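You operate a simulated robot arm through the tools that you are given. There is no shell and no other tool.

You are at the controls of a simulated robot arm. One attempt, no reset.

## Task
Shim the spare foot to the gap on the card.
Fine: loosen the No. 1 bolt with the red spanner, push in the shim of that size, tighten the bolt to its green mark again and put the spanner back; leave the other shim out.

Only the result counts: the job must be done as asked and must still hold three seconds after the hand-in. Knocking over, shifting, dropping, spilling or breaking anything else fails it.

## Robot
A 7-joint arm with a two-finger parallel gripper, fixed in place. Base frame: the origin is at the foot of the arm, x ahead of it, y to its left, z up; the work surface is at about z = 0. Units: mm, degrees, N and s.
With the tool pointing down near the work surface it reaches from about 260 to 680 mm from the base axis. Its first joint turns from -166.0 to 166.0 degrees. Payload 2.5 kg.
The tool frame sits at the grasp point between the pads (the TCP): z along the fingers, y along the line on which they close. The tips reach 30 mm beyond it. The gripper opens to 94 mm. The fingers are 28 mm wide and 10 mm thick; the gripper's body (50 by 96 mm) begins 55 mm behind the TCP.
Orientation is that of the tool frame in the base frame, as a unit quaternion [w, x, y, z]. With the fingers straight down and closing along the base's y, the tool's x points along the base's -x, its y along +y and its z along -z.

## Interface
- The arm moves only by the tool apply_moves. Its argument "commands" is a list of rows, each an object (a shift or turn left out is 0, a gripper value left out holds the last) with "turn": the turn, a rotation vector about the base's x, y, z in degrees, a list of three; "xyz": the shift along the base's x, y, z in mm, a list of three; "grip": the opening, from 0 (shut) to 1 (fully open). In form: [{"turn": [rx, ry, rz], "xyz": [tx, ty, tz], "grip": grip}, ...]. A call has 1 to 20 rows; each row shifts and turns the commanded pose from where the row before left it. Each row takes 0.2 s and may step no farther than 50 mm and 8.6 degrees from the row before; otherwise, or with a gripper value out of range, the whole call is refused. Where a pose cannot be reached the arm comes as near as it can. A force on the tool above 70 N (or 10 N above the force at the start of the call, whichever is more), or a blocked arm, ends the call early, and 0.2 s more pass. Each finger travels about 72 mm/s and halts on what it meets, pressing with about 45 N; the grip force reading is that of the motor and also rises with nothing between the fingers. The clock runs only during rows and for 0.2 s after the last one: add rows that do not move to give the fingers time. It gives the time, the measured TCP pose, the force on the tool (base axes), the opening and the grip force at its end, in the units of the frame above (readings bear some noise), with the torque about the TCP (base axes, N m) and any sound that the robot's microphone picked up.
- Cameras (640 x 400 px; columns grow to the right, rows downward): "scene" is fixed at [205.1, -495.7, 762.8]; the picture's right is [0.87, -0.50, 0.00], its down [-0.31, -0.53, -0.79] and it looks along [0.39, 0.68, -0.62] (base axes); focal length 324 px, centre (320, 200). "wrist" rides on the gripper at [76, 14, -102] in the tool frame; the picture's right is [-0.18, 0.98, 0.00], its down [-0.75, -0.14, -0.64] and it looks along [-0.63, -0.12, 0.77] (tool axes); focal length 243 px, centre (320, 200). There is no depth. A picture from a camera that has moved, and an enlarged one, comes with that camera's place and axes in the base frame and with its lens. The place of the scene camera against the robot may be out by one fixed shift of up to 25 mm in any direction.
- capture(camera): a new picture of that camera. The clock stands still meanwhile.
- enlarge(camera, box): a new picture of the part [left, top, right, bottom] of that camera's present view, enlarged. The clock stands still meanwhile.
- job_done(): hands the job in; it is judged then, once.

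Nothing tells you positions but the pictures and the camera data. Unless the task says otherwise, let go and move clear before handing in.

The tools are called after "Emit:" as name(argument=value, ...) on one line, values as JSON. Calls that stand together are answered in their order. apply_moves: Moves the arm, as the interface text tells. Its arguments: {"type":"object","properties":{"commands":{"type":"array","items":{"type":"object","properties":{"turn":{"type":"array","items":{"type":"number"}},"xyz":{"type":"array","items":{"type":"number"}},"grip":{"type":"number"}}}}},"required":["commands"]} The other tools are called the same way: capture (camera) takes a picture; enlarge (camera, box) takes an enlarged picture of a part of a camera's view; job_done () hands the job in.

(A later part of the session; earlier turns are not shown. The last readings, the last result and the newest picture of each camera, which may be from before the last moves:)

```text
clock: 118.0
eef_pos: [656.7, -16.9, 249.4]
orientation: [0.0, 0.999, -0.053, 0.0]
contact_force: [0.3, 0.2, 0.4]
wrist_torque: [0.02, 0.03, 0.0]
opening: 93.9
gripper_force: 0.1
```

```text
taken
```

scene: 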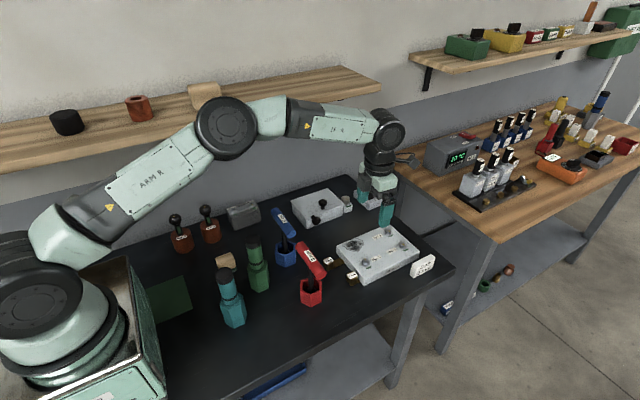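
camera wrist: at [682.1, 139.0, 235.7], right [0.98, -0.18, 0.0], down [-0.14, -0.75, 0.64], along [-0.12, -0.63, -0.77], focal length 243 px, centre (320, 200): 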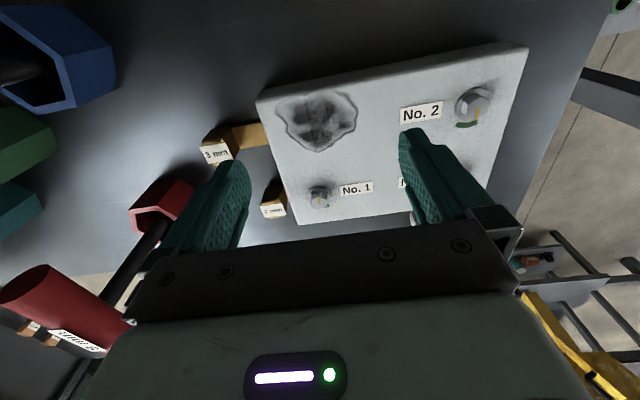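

The wrist reaches past -180° clockwise, so the tightening can be done in one go. Now I'll turn back to -90° and fetch the spanner.

Emit:
apply_moves(commands=[{"turn": [0, 0, 8], "xyz": [0, 0, 10]}, {"turn": [0, 0, 8]}, {"turn": [0, 0, 8]}, {"turn": [0, 0, 8]}, {"turn": [0, 0, 8]}, {"turn": [0, 0, 8]}, {"turn": [0, 0, 8]}, {"turn": [0, 0, 8]}, {"turn": [0, 0, 8], "xyz": [-45, 0, 0]}, {"turn": [0, 0, 8], "xyz": [-45, 0, 0]}, {"turn": [0, 0, 8], "xyz": [-45, -1, 0]}, {"turn": [0, 0, 8], "xyz": [-47, -1, 0]}, {}, {}])

Emit:
capture(camera="wrist")

Emit:
enlarge(camera="wrist", box=[260, 20, 380, 180])

```text
clock: 121.0
eef_pos: [474.3, -20.1, 261.9]
orientation: [-0.001, 0.706, 0.708, -0.001]
contact_force: [0.3, -0.3, 0.4]
wrist_torque: [-0.02, 0.02, -0.02]
opening: 94.0
gripper_force: 0.1
```

```text
taken
camera wrist: at [489.9, 57.0, 364.2], right [0.98, -0.18, 0.0], down [-0.14, -0.75, 0.64], along [-0.12, -0.63, -0.77], focal length 243 px, centre (320, 200)
```

wrist: 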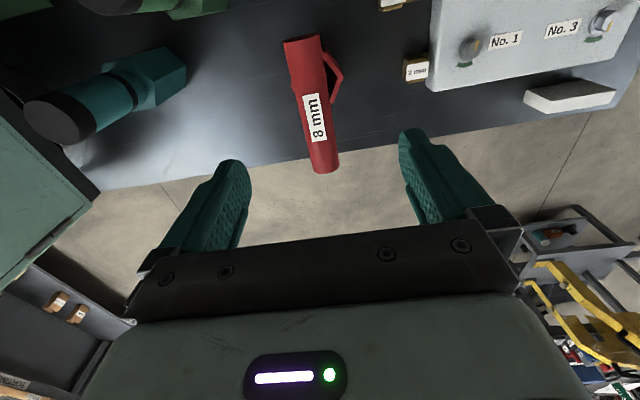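

```text
2.50 times, centred on (320, 100) of wrist
camera zoom: at [489.9, 57.0, 364.2], right [0.98, -0.18, 0.0], down [-0.14, -0.75, 0.64], along [-0.12, -0.63, -0.77], focal length 606 px, centre (320, 450)
```

zoom: 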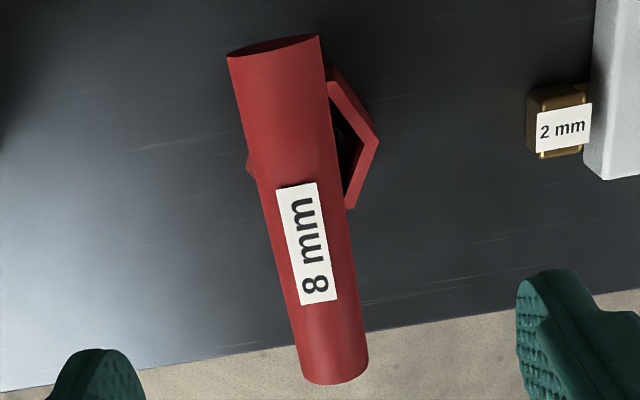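

Emit:
apply_moves(commands=[{"xyz": [-4.3, -2.1, 0], "turn": [0, 0, -0.8]}, {"xyz": [0, 0, -40]}, {"xyz": [0, 0, -40]}, {"xyz": [0, 0, -22]}, {"xyz": [0, 0, -9.5]}, {}, {}])

Emit:
capture(camera="wrist")

```text
clock: 122.6
eef_pos: [469.0, -19.0, 150.5]
orientation: [0.001, 0.712, 0.702, 0.0]
contact_force: [0.4, 1.1, 0.3]
wrist_torque: [0.0, 0.02, -0.02]
opening: 93.8
gripper_force: 0.1
```

```text
taken
camera wrist: at [486.2, 56.6, 252.0], right [0.98, -0.2, 0.0], down [-0.15, -0.75, 0.64], along [-0.13, -0.63, -0.77], focal length 243 px, centre (320, 200)
```

wrist: 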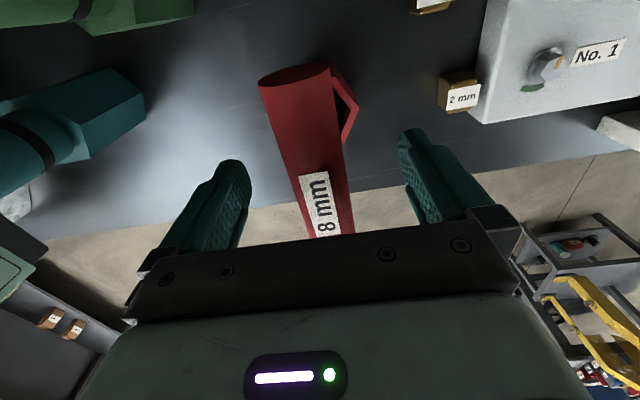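

Emit:
apply_moves(commands=[{"xyz": [0, -1.6, 0]}, {}, {"grip": 0}, {"grip": 0}, {"grip": 0}, {"grip": 0}, {"grip": 0}])

Emit:
apply_moves(commands=[{"xyz": [0, 0, 10]}, {"xyz": [0, 0, 25]}, {"xyz": [0, 0, 40]}, {"xyz": [0, 0, 40]}, {}, {}])

Emit:
capture(camera="wrist")

Emit:
enlarge(camera="scene", box=[295, 237, 335, 262])

```text
clock: 124.2
eef_pos: [468.7, -22.7, 149.2]
orientation: [0.001, 0.712, 0.702, 0.0]
contact_force: [0.3, -0.7, 0.4]
wrist_torque: [-0.07, -0.05, -0.04]
opening: 32.0
gripper_force: 45.2
```

```text
clock: 125.6
eef_pos: [469.9, -21.2, 264.7]
orientation: [0.0, 0.712, 0.702, 0.0]
contact_force: [0.2, -0.7, -2.4]
wrist_torque: [0.03, 0.01, 0.0]
opening: 31.9
gripper_force: 44.9
```

```text
taken
camera wrist: at [486.0, 54.8, 366.4], right [0.98, -0.2, 0.0], down [-0.15, -0.75, 0.64], along [-0.13, -0.63, -0.77], focal length 243 px, centre (320, 200)
```

wrist: 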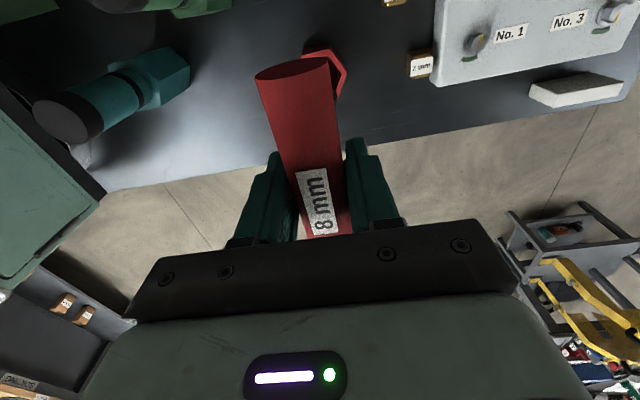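

```text
16.00 times, centred on (315, 250) of scene
camera zoom: at [205.1, -495.7, 762.8], right [0.87, -0.5, 0.0], down [-0.31, -0.53, -0.79], along [0.39, 0.68, -0.62], focal length 5190 px, centre (400, -592)
```

zoom: 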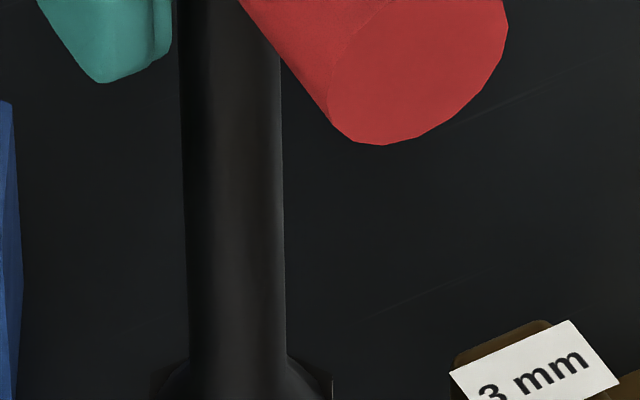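

The spanner hangs straight again. I'll carry it over the bolt and turn the handle to about -13.5°, which matches the bolt's hex.

Emit:
apply_moves(commands=[{"xyz": [30, 0, 0], "turn": [0, 0, 7.73]}, {"xyz": [30, 0, 0], "turn": [0, 0, 7.73]}, {"xyz": [30, 0, 0], "turn": [0, 0, 7.73]}, {"xyz": [30, 0, 0], "turn": [0, 0, 7.73]}, {"xyz": [30, 0, 0], "turn": [0, 0, 7.73]}, {"xyz": [30.3, -0.3, 0], "turn": [0, 0, 7.73]}, {"turn": [0, 0, 7.73]}, {"turn": [0, 0, 7.73]}, {"turn": [0, 0, 7.73]}, {"turn": [0, 0, 7.73]}, {"xyz": [0, 0, -30]}, {"xyz": [0, 0, -25]}, {}, {}, {}])

Emit:
capture(camera="wrist")

Emit:
enlarge(camera="scene", box=[355, 250, 379, 265])

Emit:
enlarge(camera="scene", box=[355, 238, 379, 253])

```text
clock: 128.8
eef_pos: [651.0, -21.1, 209.4]
orientation: [0.0, 0.117, 0.993, 0.001]
contact_force: [1.3, 0.1, -3.0]
wrist_torque: [-0.01, -0.01, -0.03]
opening: 32.0
gripper_force: 45.1
```

```text
taken
camera wrist: at [581.0, 11.1, 311.3], right [0.41, 0.91, 0.0], down [0.7, -0.31, 0.64], along [0.59, -0.26, -0.77], focal length 243 px, centre (320, 200)
```

wrist: 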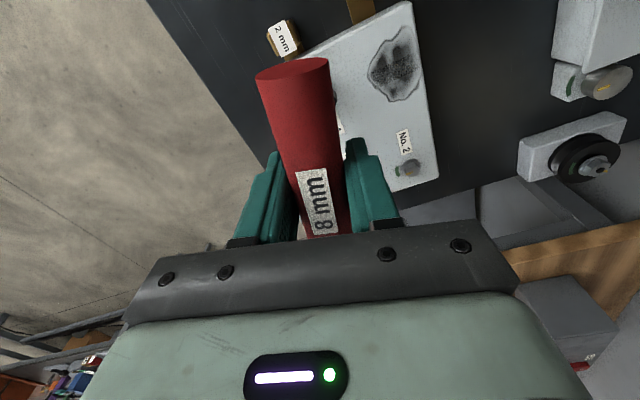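

```text
16.00 times, centred on (367, 258) of scene
camera zoom: at [205.1, -495.7, 762.8], right [0.87, -0.5, 0.0], down [-0.31, -0.53, -0.79], along [0.39, 0.68, -0.62], focal length 5190 px, centre (-432, -720)
```

zoom: 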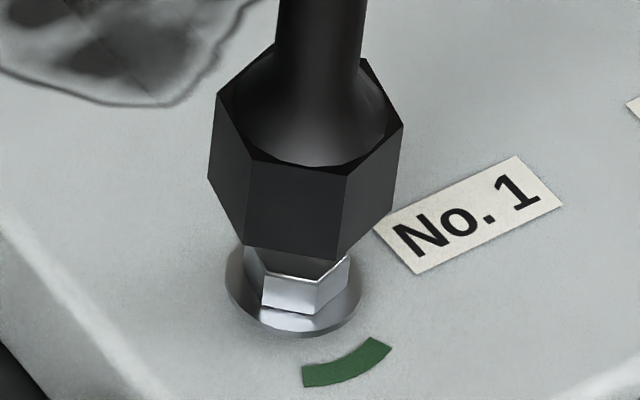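

```text
16.00 times, centred on (367, 246) of scene
camera zoom: at [205.1, -495.7, 762.8], right [0.87, -0.5, 0.0], down [-0.31, -0.53, -0.79], along [0.39, 0.68, -0.62], focal length 5190 px, centre (-432, -528)
```

zoom: 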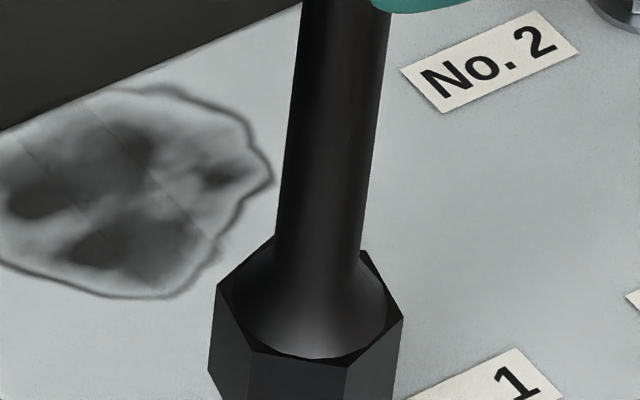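

Emit:
apply_moves(commands=[{"xyz": [-0.3, -0.5, -5]}, {"xyz": [0, 0, -4]}, {}, {}])

Emit:
enlarge(camera="scene", box=[355, 252, 379, 267])

Emit:
capture(camera="wrist")

```text
clock: 129.8
eef_pos: [650.6, -22.7, 199.4]
orientation: [-0.002, 0.118, 0.993, 0.0]
contact_force: [1.0, -0.5, -2.4]
wrist_torque: [-0.03, -0.02, 0.05]
opening: 32.3
gripper_force: 45.0
```

```text
16.00 times, centred on (367, 260) of scene
camera zoom: at [205.1, -495.7, 762.8], right [0.87, -0.5, 0.0], down [-0.31, -0.53, -0.79], along [0.39, 0.68, -0.62], focal length 5190 px, centre (-432, -752)
```

zoom: 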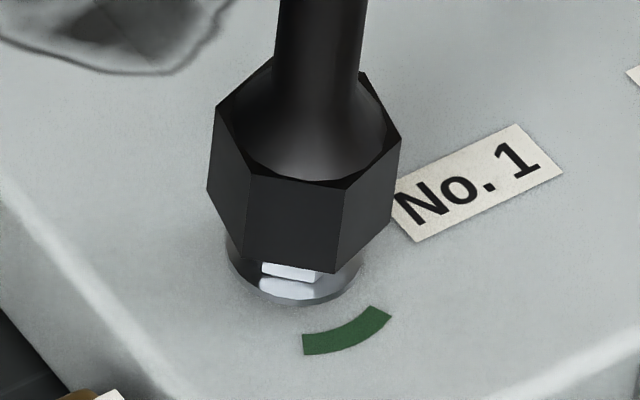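

```text
taken
camera wrist: at [580.6, 9.3, 301.5], right [0.41, 0.91, 0.0], down [0.7, -0.31, 0.64], along [0.59, -0.26, -0.77], focal length 243 px, centre (320, 200)
```

wrist: 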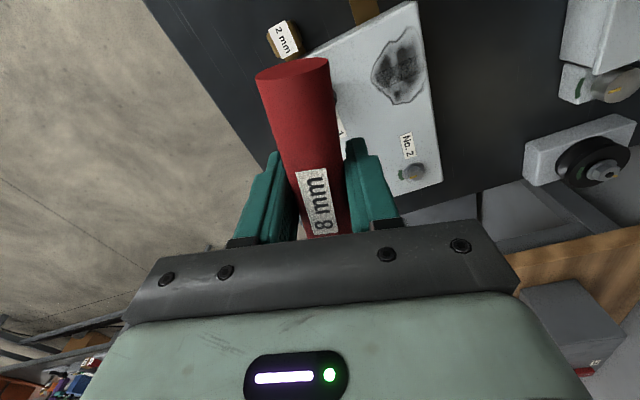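

Emit:
apply_moves(commands=[{"xyz": [0.2, 0.4, 0]}, {}, {"xyz": [0, 0, -2]}, {"xyz": [0, 0, -2]}, {"xyz": [0, 0, -2]}, {}])

Emit:
enlarge(camera="scene", box=[355, 252, 379, 267])

```text
clock: 131.2
eef_pos: [649.9, -22.3, 194.2]
orientation: [0.0, 0.118, 0.993, 0.0]
contact_force: [-0.1, -0.4, -2.5]
wrist_torque: [-0.01, -0.03, 0.02]
opening: 32.3
gripper_force: 44.7
```

```text
16.00 times, centred on (367, 260) of scene
camera zoom: at [205.1, -495.7, 762.8], right [0.87, -0.5, 0.0], down [-0.31, -0.53, -0.79], along [0.39, 0.68, -0.62], focal length 5190 px, centre (-432, -752)
```

zoom: 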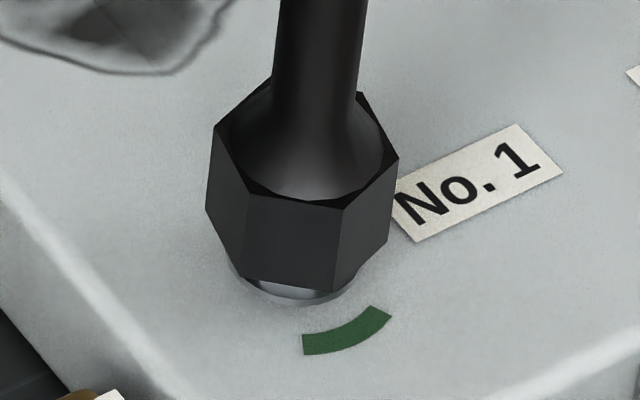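

No contact force below the bolt's top, so it has slipped on at once. I'll seat it.

Emit:
apply_moves(commands=[{"xyz": [0, 0, -2]}, {"xyz": [0, 0, -2]}, {"xyz": [0, 0, -1.5]}, {}])

Emit:
enlarge(camera="scene", box=[355, 252, 379, 267])

```text
clock: 132.2
eef_pos: [652.4, -23.1, 192.6]
orientation: [0.004, 0.118, 0.993, 0.001]
contact_force: [-7.0, -0.6, 42.1]
wrist_torque: [0.34, 0.88, 0.02]
opening: 32.0
gripper_force: 44.9
```

```text
16.00 times, centred on (367, 260) of scene
camera zoom: at [205.1, -495.7, 762.8], right [0.87, -0.5, 0.0], down [-0.31, -0.53, -0.79], along [0.39, 0.68, -0.62], focal length 5190 px, centre (-432, -752)
```

zoom: 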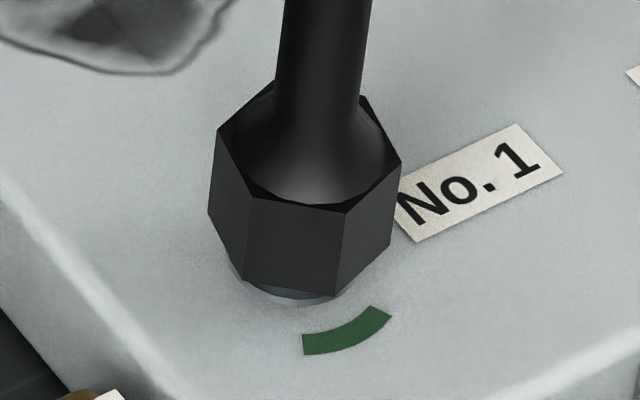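

It went about 4 mm onto the head and then jammed with 42 N. I'll back off and retry with slight adjustments.

Emit:
apply_moves(commands=[{"xyz": [0, 0, 5.5]}, {}, {}])

Emit:
apply_moves(commands=[{"turn": [0, 0, -1.5]}, {"xyz": [0, 0, -2]}, {"xyz": [0, 0, -2]}, {}])

Emit:
apply_moves(commands=[{"xyz": [0, 0, 4]}, {"turn": [0, 0, 3]}, {"xyz": [0, 0, -2]}, {"xyz": [0, 0, -2]}, {}])

```text
clock: 133.0
eef_pos: [648.0, -22.3, 192.5]
orientation: [-0.001, 0.118, 0.993, -0.001]
contact_force: [1.5, 0.2, 3.3]
wrist_torque: [-0.07, -0.28, 0.01]
opening: 32.0
gripper_force: 45.1
```

```text
clock: 134.0
eef_pos: [649.3, -22.3, 192.7]
orientation: [0.001, 0.13, 0.991, 0.001]
contact_force: [-8.7, 2.4, 24.0]
wrist_torque: [0.23, 1.09, 0.03]
opening: 31.8
gripper_force: 45.2
```

```text
clock: 135.2
eef_pos: [650.0, -23.5, 191.8]
orientation: [0.002, 0.104, 0.995, -0.001]
contact_force: [-10.5, -0.2, 31.1]
wrist_torque: [0.04, 1.23, 0.01]
opening: 32.3
gripper_force: 45.1
```

Emit:
apply_moves(commands=[{"turn": [0, 0, -1.5], "xyz": [0, 0, 2]}, {}, {}])

Emit:
capture(camera="wrist")

Emit:
enlarge(camera="scene", box=[355, 252, 379, 267])

Emit:
enlarge(camera="scene", box=[355, 238, 379, 253])

```text
clock: 136.0
eef_pos: [650.7, -23.0, 193.4]
orientation: [0.001, 0.117, 0.993, 0.001]
contact_force: [-2.2, -0.6, 24.3]
wrist_torque: [0.03, 0.06, -0.02]
opening: 32.1
gripper_force: 45.1
```

```text
taken
camera wrist: at [580.3, 9.3, 294.1], right [0.41, 0.91, 0.0], down [0.7, -0.31, 0.64], along [0.59, -0.26, -0.76], focal length 243 px, centre (320, 200)
```

wrist: 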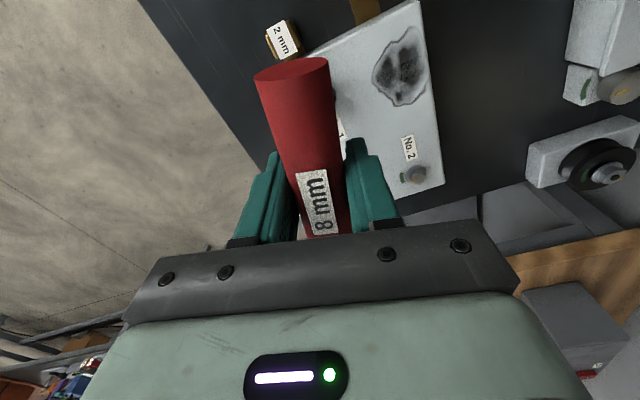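

```text
16.00 times, centred on (367, 260) of scene
camera zoom: at [205.1, -495.7, 762.8], right [0.87, -0.5, 0.0], down [-0.31, -0.53, -0.79], along [0.39, 0.68, -0.62], focal length 5190 px, centre (-432, -752)
```

zoom: 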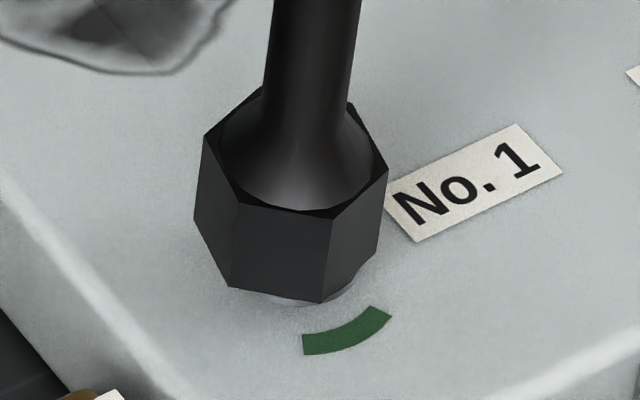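

```text
16.00 times, centred on (367, 246) of scene
camera zoom: at [205.1, -495.7, 762.8], right [0.87, -0.5, 0.0], down [-0.31, -0.53, -0.79], along [0.39, 0.68, -0.62], focal length 5190 px, centre (-432, -528)
```

zoom: 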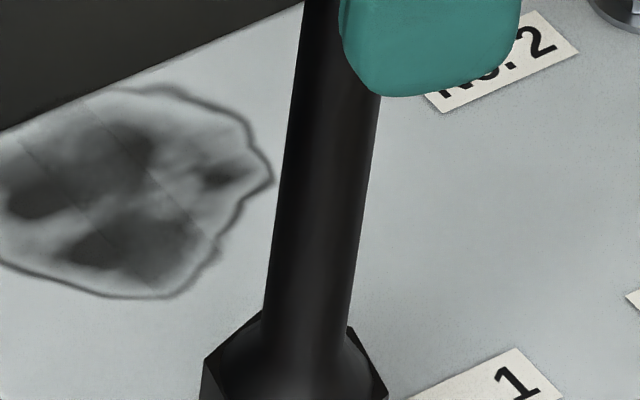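

The hard press made the spanner pivot slightly in the pads. I'll lift clear and re-measure before trying again more gently.

Emit:
apply_moves(commands=[{"xyz": [0, 0, 5]}, {"xyz": [0, 0, 7]}, {}, {}])

Emit:
capture(camera="wrist")

Emit:
enlarge(camera="scene", box=[355, 252, 379, 267])

Emit:
enlarge(camera="scene", box=[355, 238, 379, 253])

```text
clock: 137.0
eef_pos: [651.2, -24.4, 203.9]
orientation: [0.0, 0.117, 0.993, 0.0]
contact_force: [0.6, 0.9, -2.5]
wrist_torque: [0.03, 0.02, -0.04]
opening: 32.1
gripper_force: 44.9
```

```text
taken
camera wrist: at [580.3, 8.8, 305.6], right [0.41, 0.91, 0.0], down [0.7, -0.31, 0.64], along [0.59, -0.26, -0.77], focal length 243 px, centre (320, 200)
```

wrist: 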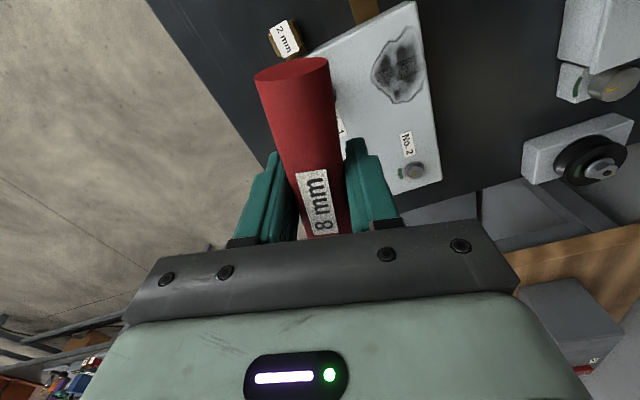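

```text
16.00 times, centred on (367, 260) of scene
camera zoom: at [205.1, -495.7, 762.8], right [0.87, -0.5, 0.0], down [-0.31, -0.53, -0.79], along [0.39, 0.68, -0.62], focal length 5190 px, centre (-432, -752)
```

zoom: 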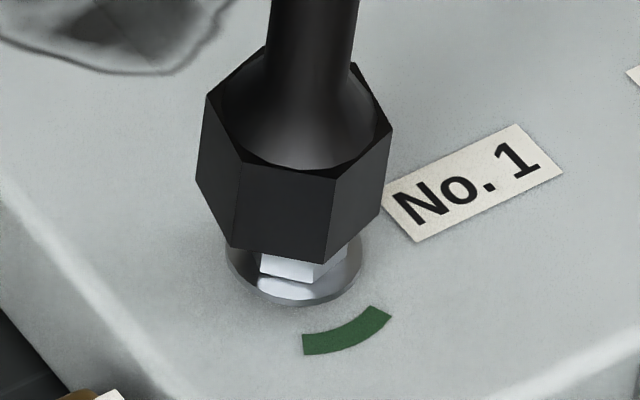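

```text
16.00 times, centred on (367, 246) of scene
camera zoom: at [205.1, -495.7, 762.8], right [0.87, -0.5, 0.0], down [-0.31, -0.53, -0.79], along [0.39, 0.68, -0.62], focal length 5190 px, centre (-432, -528)
```

zoom: 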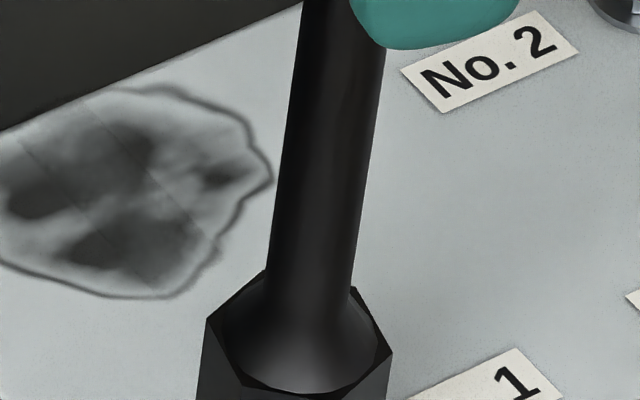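

Emit:
apply_moves(commands=[{"turn": [-0.27, -1.11, 0]}, {}, {}])

Emit:
capture(camera="wrist")

Emit:
enlarge(camera="scene", box=[355, 252, 379, 267])

Emit:
enlarge(camera="scene", box=[355, 238, 379, 253])

```text
clock: 137.8
eef_pos: [649.9, -23.3, 204.5]
orientation: [0.01, 0.118, 0.993, -0.002]
contact_force: [0.9, -0.2, -3.4]
wrist_torque: [-0.01, -0.03, 0.01]
opening: 31.9
gripper_force: 45.0
```

```text
taken
camera wrist: at [577.9, 9.7, 304.4], right [0.41, 0.91, 0.0], down [0.69, -0.31, 0.66], along [0.6, -0.27, -0.75], focal length 243 px, centre (320, 200)
```

wrist: 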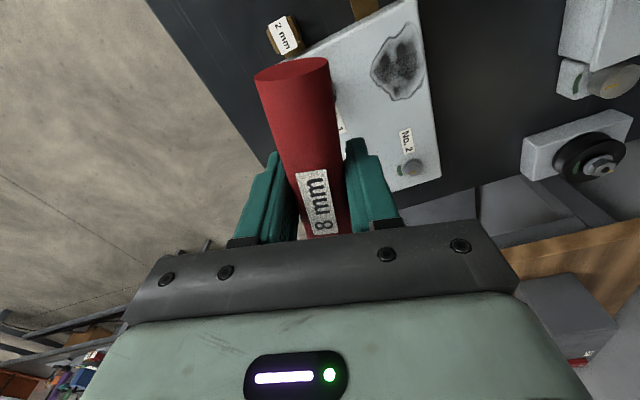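

```text
16.00 times, centred on (367, 260) of scene
camera zoom: at [205.1, -495.7, 762.8], right [0.87, -0.5, 0.0], down [-0.31, -0.53, -0.79], along [0.39, 0.68, -0.62], focal length 5190 px, centre (-432, -752)
```

zoom: 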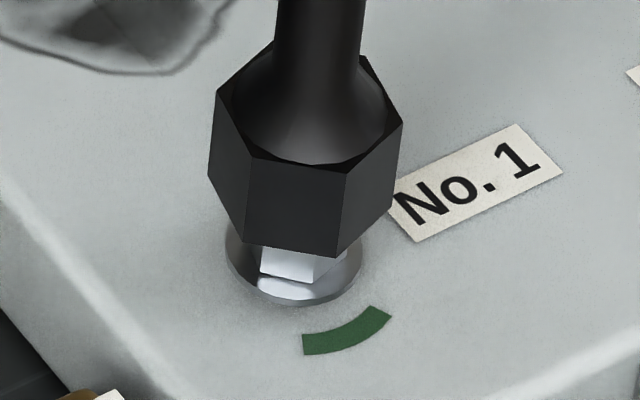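

```text
16.00 times, centred on (367, 246) of scene
camera zoom: at [205.1, -495.7, 762.8], right [0.87, -0.5, 0.0], down [-0.31, -0.53, -0.79], along [0.39, 0.68, -0.62], focal length 5190 px, centre (-432, -528)
```

zoom: 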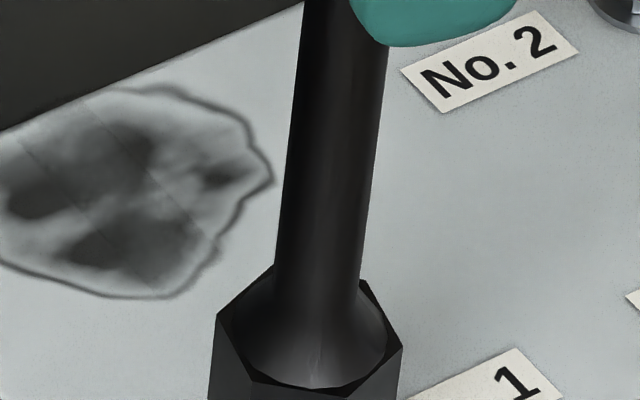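

The shaft is upright again. By the earlier seated pictures the socket is about 1.5 mm too near, so I'll shift it back by that and lower gently.

Emit:
apply_moves(commands=[{"xyz": [0.7, 1.2, 0]}, {}, {"xyz": [0, 0, -4]}, {"xyz": [0, 0, -3]}, {}, {}])

Emit:
capture(camera="wrist")

Emit:
enlarge(camera="scene", box=[355, 252, 379, 267])

```text
clock: 139.2
eef_pos: [649.7, -22.3, 195.9]
orientation: [0.01, 0.118, 0.993, -0.002]
contact_force: [0.0, -0.3, -2.7]
wrist_torque: [0.0, 0.0, 0.03]
opening: 32.1
gripper_force: 44.9
```

```text
taken
camera wrist: at [578.9, 10.7, 296.7], right [0.41, 0.91, 0.0], down [0.69, -0.31, 0.66], along [0.6, -0.27, -0.75], focal length 243 px, centre (320, 200)
```

wrist: 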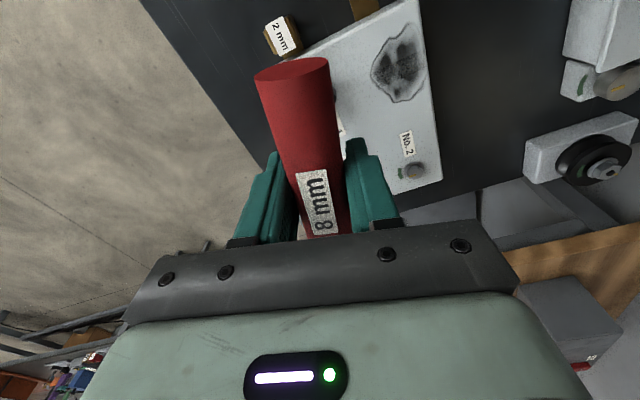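

```text
16.00 times, centred on (367, 260) of scene
camera zoom: at [205.1, -495.7, 762.8], right [0.87, -0.5, 0.0], down [-0.31, -0.53, -0.79], along [0.39, 0.68, -0.62], focal length 5190 px, centre (-432, -752)
```

zoom: 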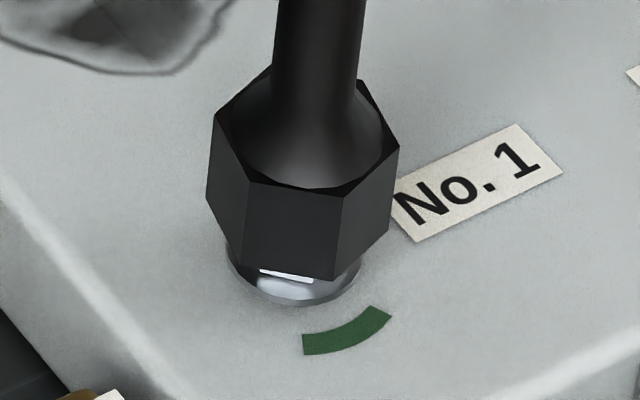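

Emit:
apply_moves(commands=[{"xyz": [0.2, 0.4, 0]}, {"xyz": [0, 0, -1]}, {"xyz": [0, 0, -1]}, {}])

Emit:
apply_moves(commands=[{"xyz": [0, 0, -1]}, {}])

Emit:
apply_moves(commands=[{"xyz": [0, 0, -1]}, {}])

```text
clock: 140.2
eef_pos: [649.7, -20.2, 194.3]
orientation: [0.01, 0.118, 0.993, -0.001]
contact_force: [0.3, -0.6, -2.8]
wrist_torque: [0.03, 0.01, 0.0]
opening: 31.9
gripper_force: 45.0
```

```text
clock: 140.8
eef_pos: [651.3, -21.4, 194.1]
orientation: [0.011, 0.118, 0.993, -0.001]
contact_force: [0.8, -0.4, -2.5]
wrist_torque: [-0.01, -0.03, 0.01]
opening: 31.9
gripper_force: 44.8
```

```text
clock: 141.4
eef_pos: [651.5, -21.2, 191.9]
orientation: [0.01, 0.118, 0.993, -0.001]
contact_force: [-0.1, -1.0, -2.6]
wrist_torque: [0.01, -0.03, -0.02]
opening: 32.2
gripper_force: 45.8
```

No contact at 191.9, which is below the earlier contact height; the socket is going on. Continuing slowly.

Emit:
apply_moves(commands=[{"xyz": [0, 0, -1]}, {"xyz": [0, 0, -1]}, {}])

Emit:
apply_moves(commands=[{"xyz": [0, 0, -1]}, {"xyz": [0, 0, -1]}, {}])

Emit:
enlarge(camera="scene", box=[355, 252, 379, 267])

```text
clock: 142.2
eef_pos: [650.5, -19.4, 191.2]
orientation: [0.01, 0.118, 0.993, -0.001]
contact_force: [0.0, 0.2, -3.0]
wrist_torque: [0.0, 0.01, 0.02]
opening: 31.9
gripper_force: 44.7
```

```text
clock: 143.0
eef_pos: [650.7, -20.8, 189.9]
orientation: [0.01, 0.118, 0.993, -0.002]
contact_force: [0.1, -0.7, -3.1]
wrist_torque: [-0.04, 0.0, -0.01]
opening: 32.0
gripper_force: 45.3
```

```text
16.00 times, centred on (367, 260) of scene
camera zoom: at [205.1, -495.7, 762.8], right [0.87, -0.5, 0.0], down [-0.31, -0.53, -0.79], along [0.39, 0.68, -0.62], focal length 5190 px, centre (-432, -752)
```

zoom: 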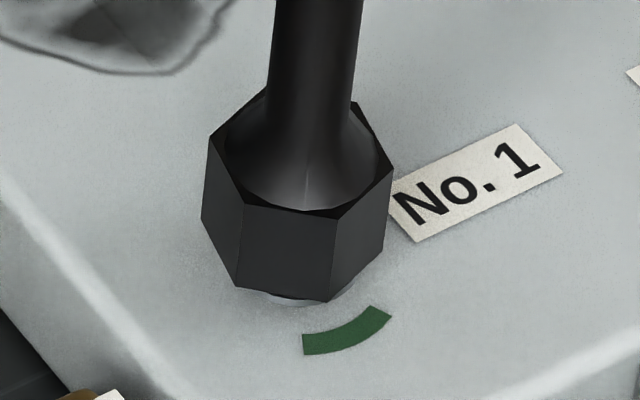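

Seated about 5 mm deep with no force. I'll lower 2 mm more and start tightening clockwise in steps, following the bolt down.

Emit:
apply_moves(commands=[{"xyz": [0, 0, -1]}, {"xyz": [0, 0, -0.8]}, {}])

Emit:
apply_moves(commands=[{"turn": [0, 0, -5]}, {"turn": [0, 0, -5]}, {"turn": [0, 0, -5]}, {"turn": [0, 0, -5]}, {}])

```text
clock: 143.8
eef_pos: [651.4, -21.6, 187.7]
orientation: [0.01, 0.118, 0.993, -0.001]
contact_force: [-0.3, 0.4, -2.2]
wrist_torque: [0.02, -0.01, -0.05]
opening: 32.0
gripper_force: 45.4
```

```text
clock: 145.0
eef_pos: [650.1, -21.4, 187.0]
orientation: [0.009, 0.289, 0.957, -0.003]
contact_force: [0.4, -0.1, -2.7]
wrist_torque: [0.03, -0.01, -0.02]
opening: 32.3
gripper_force: 45.1
```

Emit:
apply_moves(commands=[{"turn": [0, 0, -5], "xyz": [0, 0, -0.3]}, {"turn": [0, 0, -5], "xyz": [0, 0, -0.3]}, {"turn": [0, 0, -5], "xyz": [0, 0, -0.2]}, {"turn": [0, 0, -5]}, {}])

Emit:
apply_moves(commands=[{"turn": [0, 0, -5], "xyz": [0, 0, -0.2]}, {"turn": [0, 0, -5], "xyz": [0, 0, -0.2]}, {"turn": [0, 0, -5], "xyz": [0, 0, -0.2]}, {"turn": [0, 0, -5]}, {}])

Emit:
enlarge(camera="scene", box=[350, 236, 390, 271])

```text
clock: 146.2
eef_pos: [650.9, -22.2, 185.9]
orientation: [0.009, 0.451, 0.892, -0.005]
contact_force: [0.9, -1.9, -2.9]
wrist_torque: [-0.28, -0.11, 0.0]
opening: 31.9
gripper_force: 44.8
```

```text
clock: 147.4
eef_pos: [651.2, -20.7, 185.5]
orientation: [0.009, 0.599, 0.801, -0.007]
contact_force: [2.3, -2.2, -2.6]
wrist_torque: [-0.29, -0.19, 0.06]
opening: 32.3
gripper_force: 45.1
```

```text
11.43 times, centred on (370, 254) of scene
camera zoom: at [205.1, -495.7, 762.8], right [0.87, -0.5, 0.0], down [-0.31, -0.53, -0.79], along [0.39, 0.68, -0.62], focal length 3707 px, centre (-251, -411)
```

zoom: 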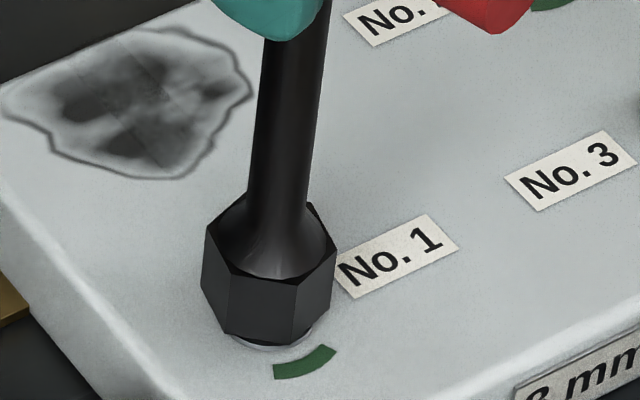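

Emit:
apply_moves(commands=[{"turn": [0, 0, -5], "xyz": [0.2, -0.2, -0.3]}, {"turn": [0, 0, -5], "xyz": [0, 0, -0.2]}, {"turn": [0, 0, -5], "xyz": [0, 0, -0.2]}, {"turn": [0, 0, -5]}, {}])

Emit:
apply_moves(commands=[{"turn": [0, 0, -5], "xyz": [0, 0, -0.3]}, {"turn": [0, 0, -5], "xyz": [0, 0, -0.2]}, {"turn": [0, 0, -5], "xyz": [0, 0, -0.2]}, {"turn": [0, 0, -5]}, {}])

Emit:
enlarge(camera="scene", box=[350, 236, 390, 271])

```text
clock: 148.6
eef_pos: [651.5, -21.2, 185.5]
orientation: [0.007, 0.729, 0.685, -0.008]
contact_force: [-0.9, -1.5, -2.8]
wrist_torque: [-0.17, 0.1, -0.02]
opening: 32.2
gripper_force: 45.7
```

```text
clock: 149.8
eef_pos: [650.6, -20.7, 184.3]
orientation: [0.006, 0.836, 0.548, -0.009]
contact_force: [-2.1, -1.1, -2.5]
wrist_torque: [-0.24, 0.11, 0.1]
opening: 31.7
gripper_force: 44.7
```

```text
11.43 times, centred on (370, 254) of scene
camera zoom: at [205.1, -495.7, 762.8], right [0.87, -0.5, 0.0], down [-0.31, -0.53, -0.79], along [0.39, 0.68, -0.62], focal length 3707 px, centre (-251, -411)
```

zoom: 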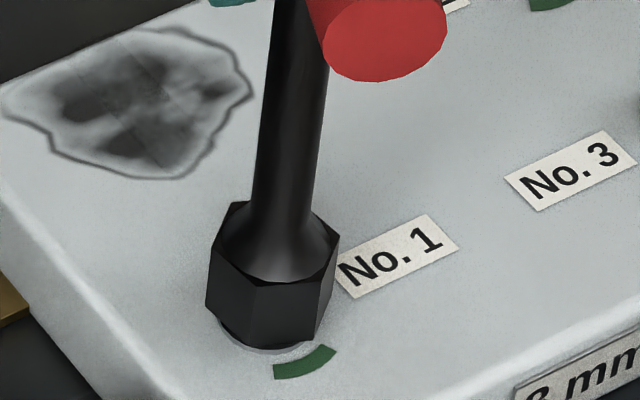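

Emit:
apply_moves(commands=[{"turn": [0, 0, -5], "xyz": [-0.2, -0.1, -0.3]}, {"turn": [0, 0, -5], "xyz": [0, 0, -0.2]}, {"turn": [0, 0, -5], "xyz": [0, 0, -0.2]}, {"turn": [0, 0, -5]}, {}])

Emit:
apply_moves(commands=[{"turn": [0, 0, -5], "xyz": [0, 0, -0.2]}, {"turn": [0, 0, -5]}, {"turn": [0, 0, -5]}, {"turn": [0, 0, -5]}, {}])

Emit:
enlarge(camera="scene", box=[350, 236, 390, 271])

```text
clock: 151.0
eef_pos: [650.8, -21.4, 184.4]
orientation: [0.003, 0.919, 0.393, -0.011]
contact_force: [-4.6, -0.7, -2.9]
wrist_torque: [-0.09, 0.69, 0.3]
opening: 32.1
gripper_force: 45.1
```

```text
clock: 152.2
eef_pos: [650.0, -20.3, 184.7]
orientation: [0.003, 0.973, 0.229, -0.01]
contact_force: [-4.9, -2.5, -1.3]
wrist_torque: [-0.18, 0.7, 0.45]
opening: 32.1
gripper_force: 44.8
```

```text
11.43 times, centred on (370, 254) of scene
camera zoom: at [205.1, -495.7, 762.8], right [0.87, -0.5, 0.0], down [-0.31, -0.53, -0.79], along [0.39, 0.68, -0.62], focal length 3707 px, centre (-251, -411)
```

zoom: 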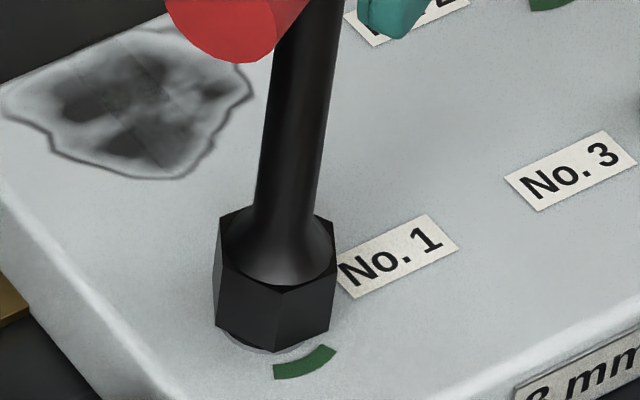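

Emit:
apply_moves(commands=[{"xyz": [-0.5, -0.25, 0]}, {"turn": [0, 0, -4]}, {"turn": [0, 0, -4]}, {"turn": [0, 0, -2]}, {}])

Emit:
apply_moves(commands=[{"turn": [0, 0, -4]}, {"turn": [0, 0, -4]}, {"turn": [0, 0, -2]}, {}])

Emit:
capture(camera="wrist")

```text
clock: 153.4
eef_pos: [650.7, -21.7, 182.8]
orientation: [0.001, 0.99, 0.143, -0.009]
contact_force: [0.0, 0.1, -2.6]
wrist_torque: [0.02, 0.01, 0.42]
opening: 32.2
gripper_force: 45.6
```

```text
clock: 154.4
eef_pos: [650.4, -21.5, 182.6]
orientation: [0.001, 0.998, 0.056, -0.01]
contact_force: [0.1, 0.2, -2.5]
wrist_torque: [-0.02, 0.04, 0.39]
opening: 32.5
gripper_force: 44.3
```

```text
taken
camera wrist: at [730.7, -26.4, 283.6], right [-0.07, -1.0, 0.0], down [-0.75, 0.06, 0.66], along [-0.66, 0.05, -0.75], focal length 243 px, centre (320, 200)
```

wrist: 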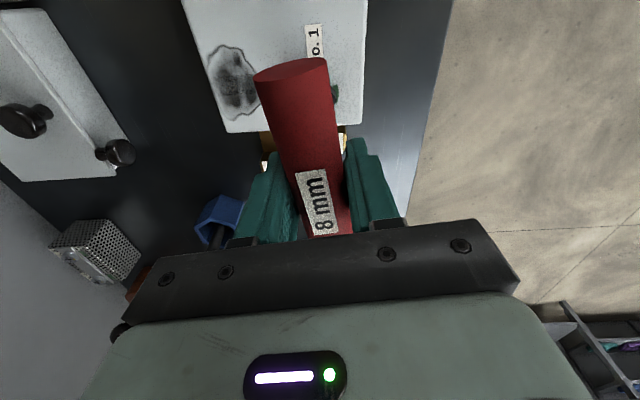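

Emit:
apply_moves(commands=[{"turn": [0, 0, -4]}, {"turn": [0, 0, -4]}, {}])

Emit:
enlarge(camera="scene", box=[350, 236, 390, 271])

Emit:
capture(camera="wrist")

```text
clock: 155.2
eef_pos: [649.5, -21.6, 183.4]
orientation: [-0.001, 1.0, -0.014, -0.01]
contact_force: [-0.1, -0.3, -2.2]
wrist_torque: [0.03, 0.04, 0.49]
opening: 32.0
gripper_force: 45.0
```

```text
11.43 times, centred on (370, 254) of scene
camera zoom: at [205.1, -495.7, 762.8], right [0.87, -0.5, 0.0], down [-0.31, -0.53, -0.79], along [0.39, 0.68, -0.62], focal length 3707 px, centre (-251, -411)
```

zoom: 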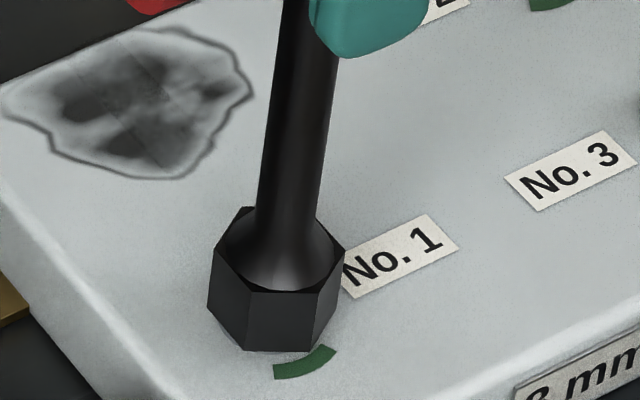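

```text
taken
camera wrist: at [729.0, -37.6, 283.7], right [-0.21, -0.98, 0.0], down [-0.74, 0.16, 0.66], along [-0.64, 0.14, -0.75], focal length 243 px, centre (320, 200)
```

wrist: 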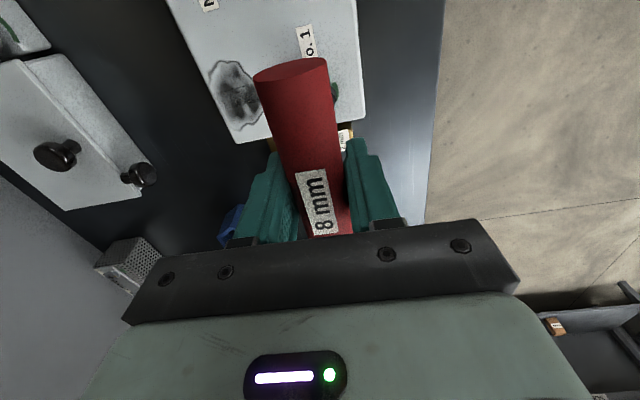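

Turned about 168° clockwise with about 0.5 N·m resisting. I'll ease the torque, lift off and check the tick against the green mark.

Emit:
apply_moves(commands=[{"turn": [0, 0, 2]}, {}, {}])

Emit:
apply_moves(commands=[{"xyz": [0, 0, 4]}, {"xyz": [0, 0, 8]}, {"xyz": [0, 0, 25]}, {"xyz": [0, 0, 33]}, {}])

Emit:
enlarge(camera="scene", box=[355, 254, 375, 269])

Emit:
enlarge(camera="scene", box=[330, 220, 430, 285])

```text
clock: 156.0
eef_pos: [649.8, -21.4, 184.1]
orientation: [0.0, 1.0, 0.005, -0.01]
contact_force: [0.5, 0.3, -1.5]
wrist_torque: [0.03, 0.07, 0.03]
opening: 31.8
gripper_force: 45.1
```

```text
clock: 157.2
eef_pos: [650.2, -20.6, 254.1]
orientation: [0.0, 1.0, 0.004, -0.011]
contact_force: [0.0, -0.2, -2.5]
wrist_torque: [-0.01, 0.02, 0.02]
opening: 31.9
gripper_force: 44.5
```

```text
16.00 times, centred on (365, 262) of scene
camera zoom: at [205.1, -495.7, 762.8], right [0.87, -0.5, 0.0], down [-0.31, -0.53, -0.79], along [0.39, 0.68, -0.62], focal length 5190 px, centre (-400, -784)
```

zoom: 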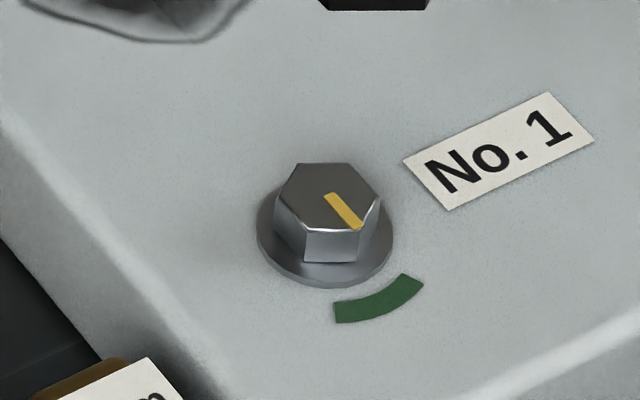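

```text
6.15 times, centred on (380, 252) of scene
camera zoom: at [205.1, -495.7, 762.8], right [0.87, -0.5, 0.0], down [-0.31, -0.53, -0.79], along [0.39, 0.68, -0.62], focal length 1996 px, centre (-49, -123)
```

zoom: 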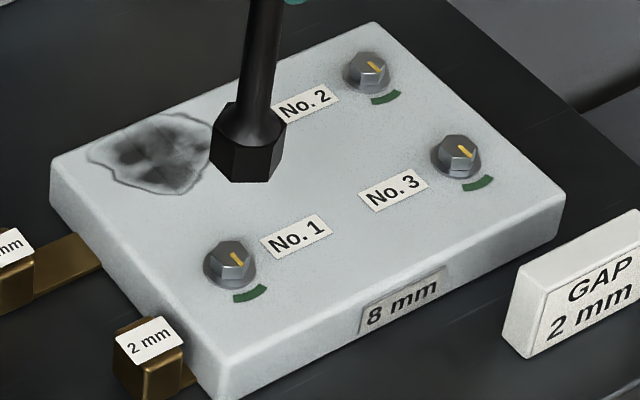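

The tick sits exactly where it was at the start, pointing at the green mark, and the bolt is back down. Now I'll return the spanner to its cup.

Emit:
apply_moves(commands=[{"xyz": [-44.8, 0, 3], "turn": [0, 0, 8]}, {"xyz": [-44.8, 0, 0], "turn": [0, 0, 8]}, {"xyz": [-44.8, -0.4, 0], "turn": [0, 0, 8]}, {"xyz": [-44.8, -0.4, 0], "turn": [0, 0, 8]}, {"turn": [0, 0, 8]}, {"turn": [0, 0, 8]}, {"turn": [0, 0, 8]}, {"turn": [0, 0, 8]}, {"turn": [0, 0, 8]}, {"turn": [0, 0, 8]}, {"turn": [0, 0, 8]}, {"turn": [0, 0, 1.6]}, {}, {}])

Emit:
capture(camera="wrist")

Emit:
enlarge(camera="scene", box=[285, 240, 345, 310])

```text
clock: 160.2
eef_pos: [471.3, -22.7, 256.9]
orientation: [0.007, 0.706, 0.708, -0.007]
contact_force: [-0.1, 0.4, -2.6]
wrist_torque: [0.03, 0.02, 0.0]
opening: 32.1
gripper_force: 45.2
```

```text
taken
camera wrist: at [486.7, 56.0, 356.8], right [0.98, -0.18, 0.0], down [-0.14, -0.74, 0.66], along [-0.12, -0.65, -0.75], focal length 243 px, centre (320, 200)
```

wrist: 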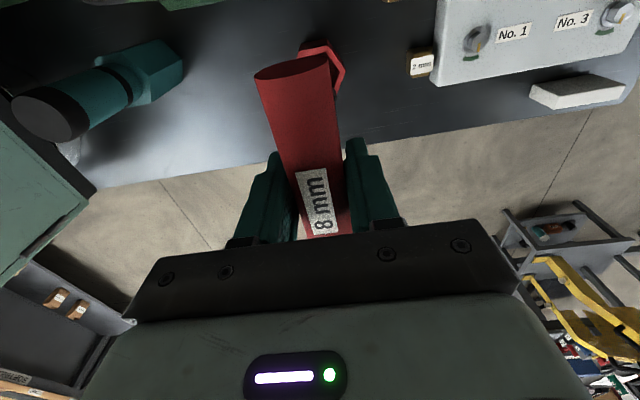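

```text
5.71 times, centred on (315, 275) of scene
camera zoom: at [205.1, -495.7, 762.8], right [0.87, -0.5, 0.0], down [-0.31, -0.53, -0.79], along [0.39, 0.68, -0.62], focal length 1854 px, centre (349, -229)
```

zoom: 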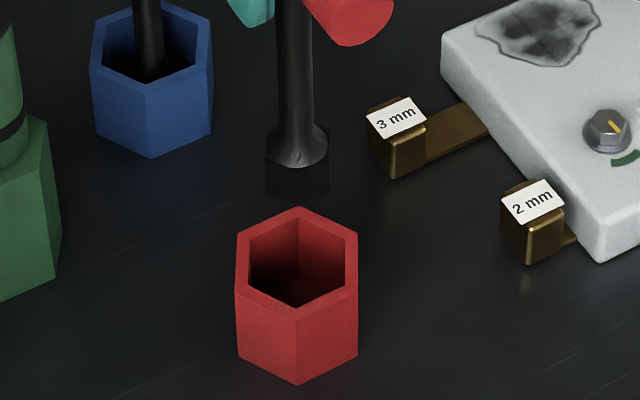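

Emit:
apply_moves(commands=[{"xyz": [-0.5, 2, 0]}, {"xyz": [0, 0, -25]}, {"xyz": [0, 0, -24]}, {}, {}])

Emit:
enlarge(camera="scene", box=[295, 265, 327, 305])

```text
clock: 161.4
eef_pos: [470.2, -19.5, 206.1]
orientation: [0.008, 0.707, 0.707, -0.007]
contact_force: [0.4, 0.2, -3.2]
wrist_torque: [-0.04, 0.0, 0.01]
opening: 32.1
gripper_force: 44.6
```

```text
10.00 times, centred on (311, 285) of scene
camera zoom: at [205.1, -495.7, 762.8], right [0.87, -0.5, 0.0], down [-0.31, -0.53, -0.79], along [0.39, 0.68, -0.62], focal length 3244 px, centre (410, -650)
```

zoom: 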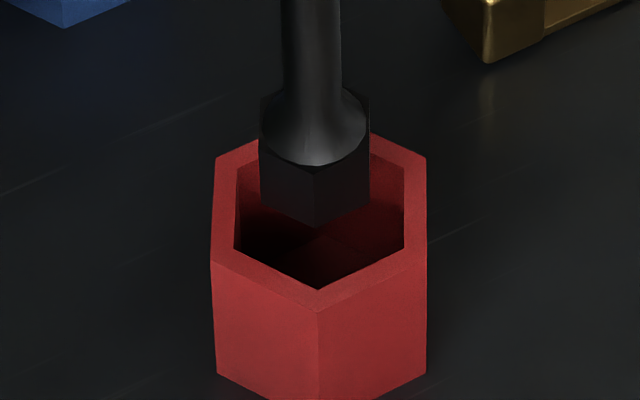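

Emit:
apply_moves(commands=[{"xyz": [1.5, -0.2, 0]}, {"xyz": [0, 0, -20]}, {"xyz": [0, 0, -20]}, {"xyz": [0, 0, -10]}, {"xyz": [0, 0, -3]}, {}])

Emit:
apply_moves(commands=[{"xyz": [0, 0, -1]}, {"xyz": [0, 0, -1]}, {}])

Emit:
enlarge(camera="scene", box=[285, 230, 345, 310])

```text
clock: 162.8
eef_pos: [472.3, -21.8, 155.3]
orientation: [0.007, 0.707, 0.708, -0.008]
contact_force: [0.2, -0.2, -2.9]
wrist_torque: [-0.03, 0.03, 0.03]
opening: 32.1
gripper_force: 44.7
```

```text
clock: 163.6
eef_pos: [473.3, -21.0, 153.2]
orientation: [0.007, 0.706, 0.708, -0.007]
contact_force: [-0.3, -0.5, -2.3]
wrist_torque: [0.04, 0.0, -0.01]
opening: 31.9
gripper_force: 45.2
```

```text
5.00 times, centred on (315, 270) of scene
camera zoom: at [205.1, -495.7, 762.8], right [0.87, -0.5, 0.0], down [-0.31, -0.53, -0.79], along [0.39, 0.68, -0.62], focal length 1622 px, centre (345, -150)
```

zoom: 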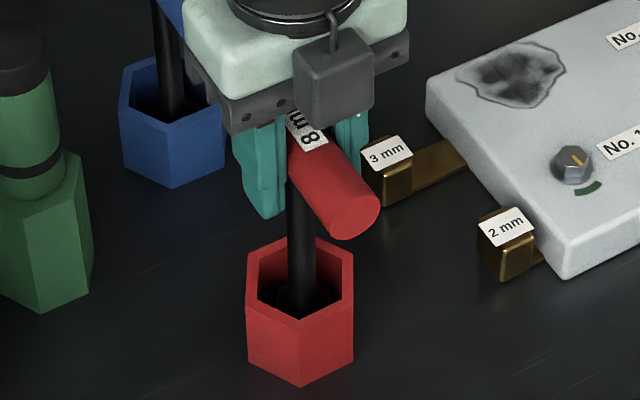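

Emit:
apply_moves(commands=[{"xyz": [0, 0, -1]}, {"xyz": [0, 0, -1]}, {}])

Emit:
apply_moves(commands=[{"xyz": [0, 0, -0.8]}, {}])

```text
clock: 164.4
eef_pos: [473.5, -20.6, 149.2]
orientation: [0.007, 0.707, 0.707, -0.007]
contact_force: [-0.4, 0.2, -2.5]
wrist_torque: [0.0, -0.01, 0.01]
opening: 32.0
gripper_force: 44.7
```

```text
clock: 165.0
eef_pos: [472.0, -19.8, 149.7]
orientation: [0.009, 0.706, 0.708, -0.007]
contact_force: [-0.4, -2.6, 9.1]
wrist_torque: [-0.02, 0.15, 0.03]
opening: 31.9
gripper_force: 45.0
```

The socket rests on the cup floor. I'll release and rise straight up.

Emit:
apply_moves(commands=[{"xyz": [0, 0, 0.4]}, {"grip": 0.5}, {"grip": 1}, {"grip": 1}, {"grip": 1}, {"grip": 1}])

Emit:
apply_moves(commands=[{"xyz": [0, 0, 20]}, {"xyz": [0, 0, 40]}, {"xyz": [0, 0, 45]}, {"xyz": [0, 0, 45]}, {}])

Emit:
capture(camera="wrist")

Emit:
enlarge(camera="scene", box=[260, 180, 460, 310])

```text
clock: 166.4
eef_pos: [472.7, -19.4, 150.4]
orientation: [0.008, 0.706, 0.708, -0.008]
contact_force: [-0.4, -0.2, 0.4]
wrist_torque: [-0.01, -0.01, -0.02]
opening: 94.0
gripper_force: 0.0
```

```text
clock: 167.6
eef_pos: [471.1, -19.3, 299.0]
orientation: [0.008, 0.706, 0.708, -0.007]
contact_force: [0.8, 0.1, 0.4]
wrist_torque: [0.01, 0.05, 0.01]
opening: 93.9
gripper_force: 0.1
```

```text
taken
camera wrist: at [487.5, 59.4, 399.4], right [0.98, -0.18, 0.0], down [-0.14, -0.74, 0.66], along [-0.12, -0.65, -0.75], focal length 243 px, centre (320, 200)
```

wrist: 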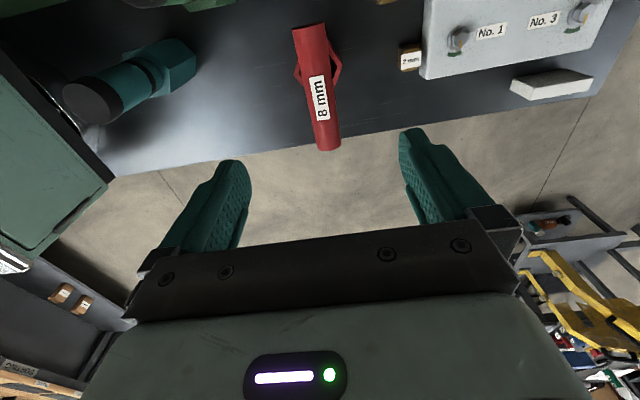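

```text
3.08 times, centred on (360, 245) of scene
camera zoom: at [205.1, -495.7, 762.8], right [0.87, -0.5, 0.0], down [-0.31, -0.53, -0.79], along [0.39, 0.68, -0.62], focal length 998 px, centre (197, 62)
```

zoom: 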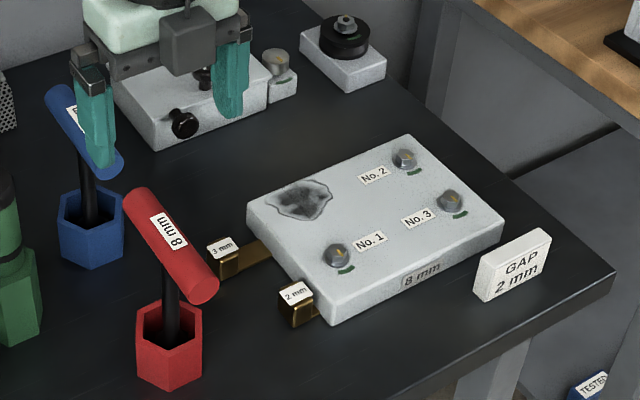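

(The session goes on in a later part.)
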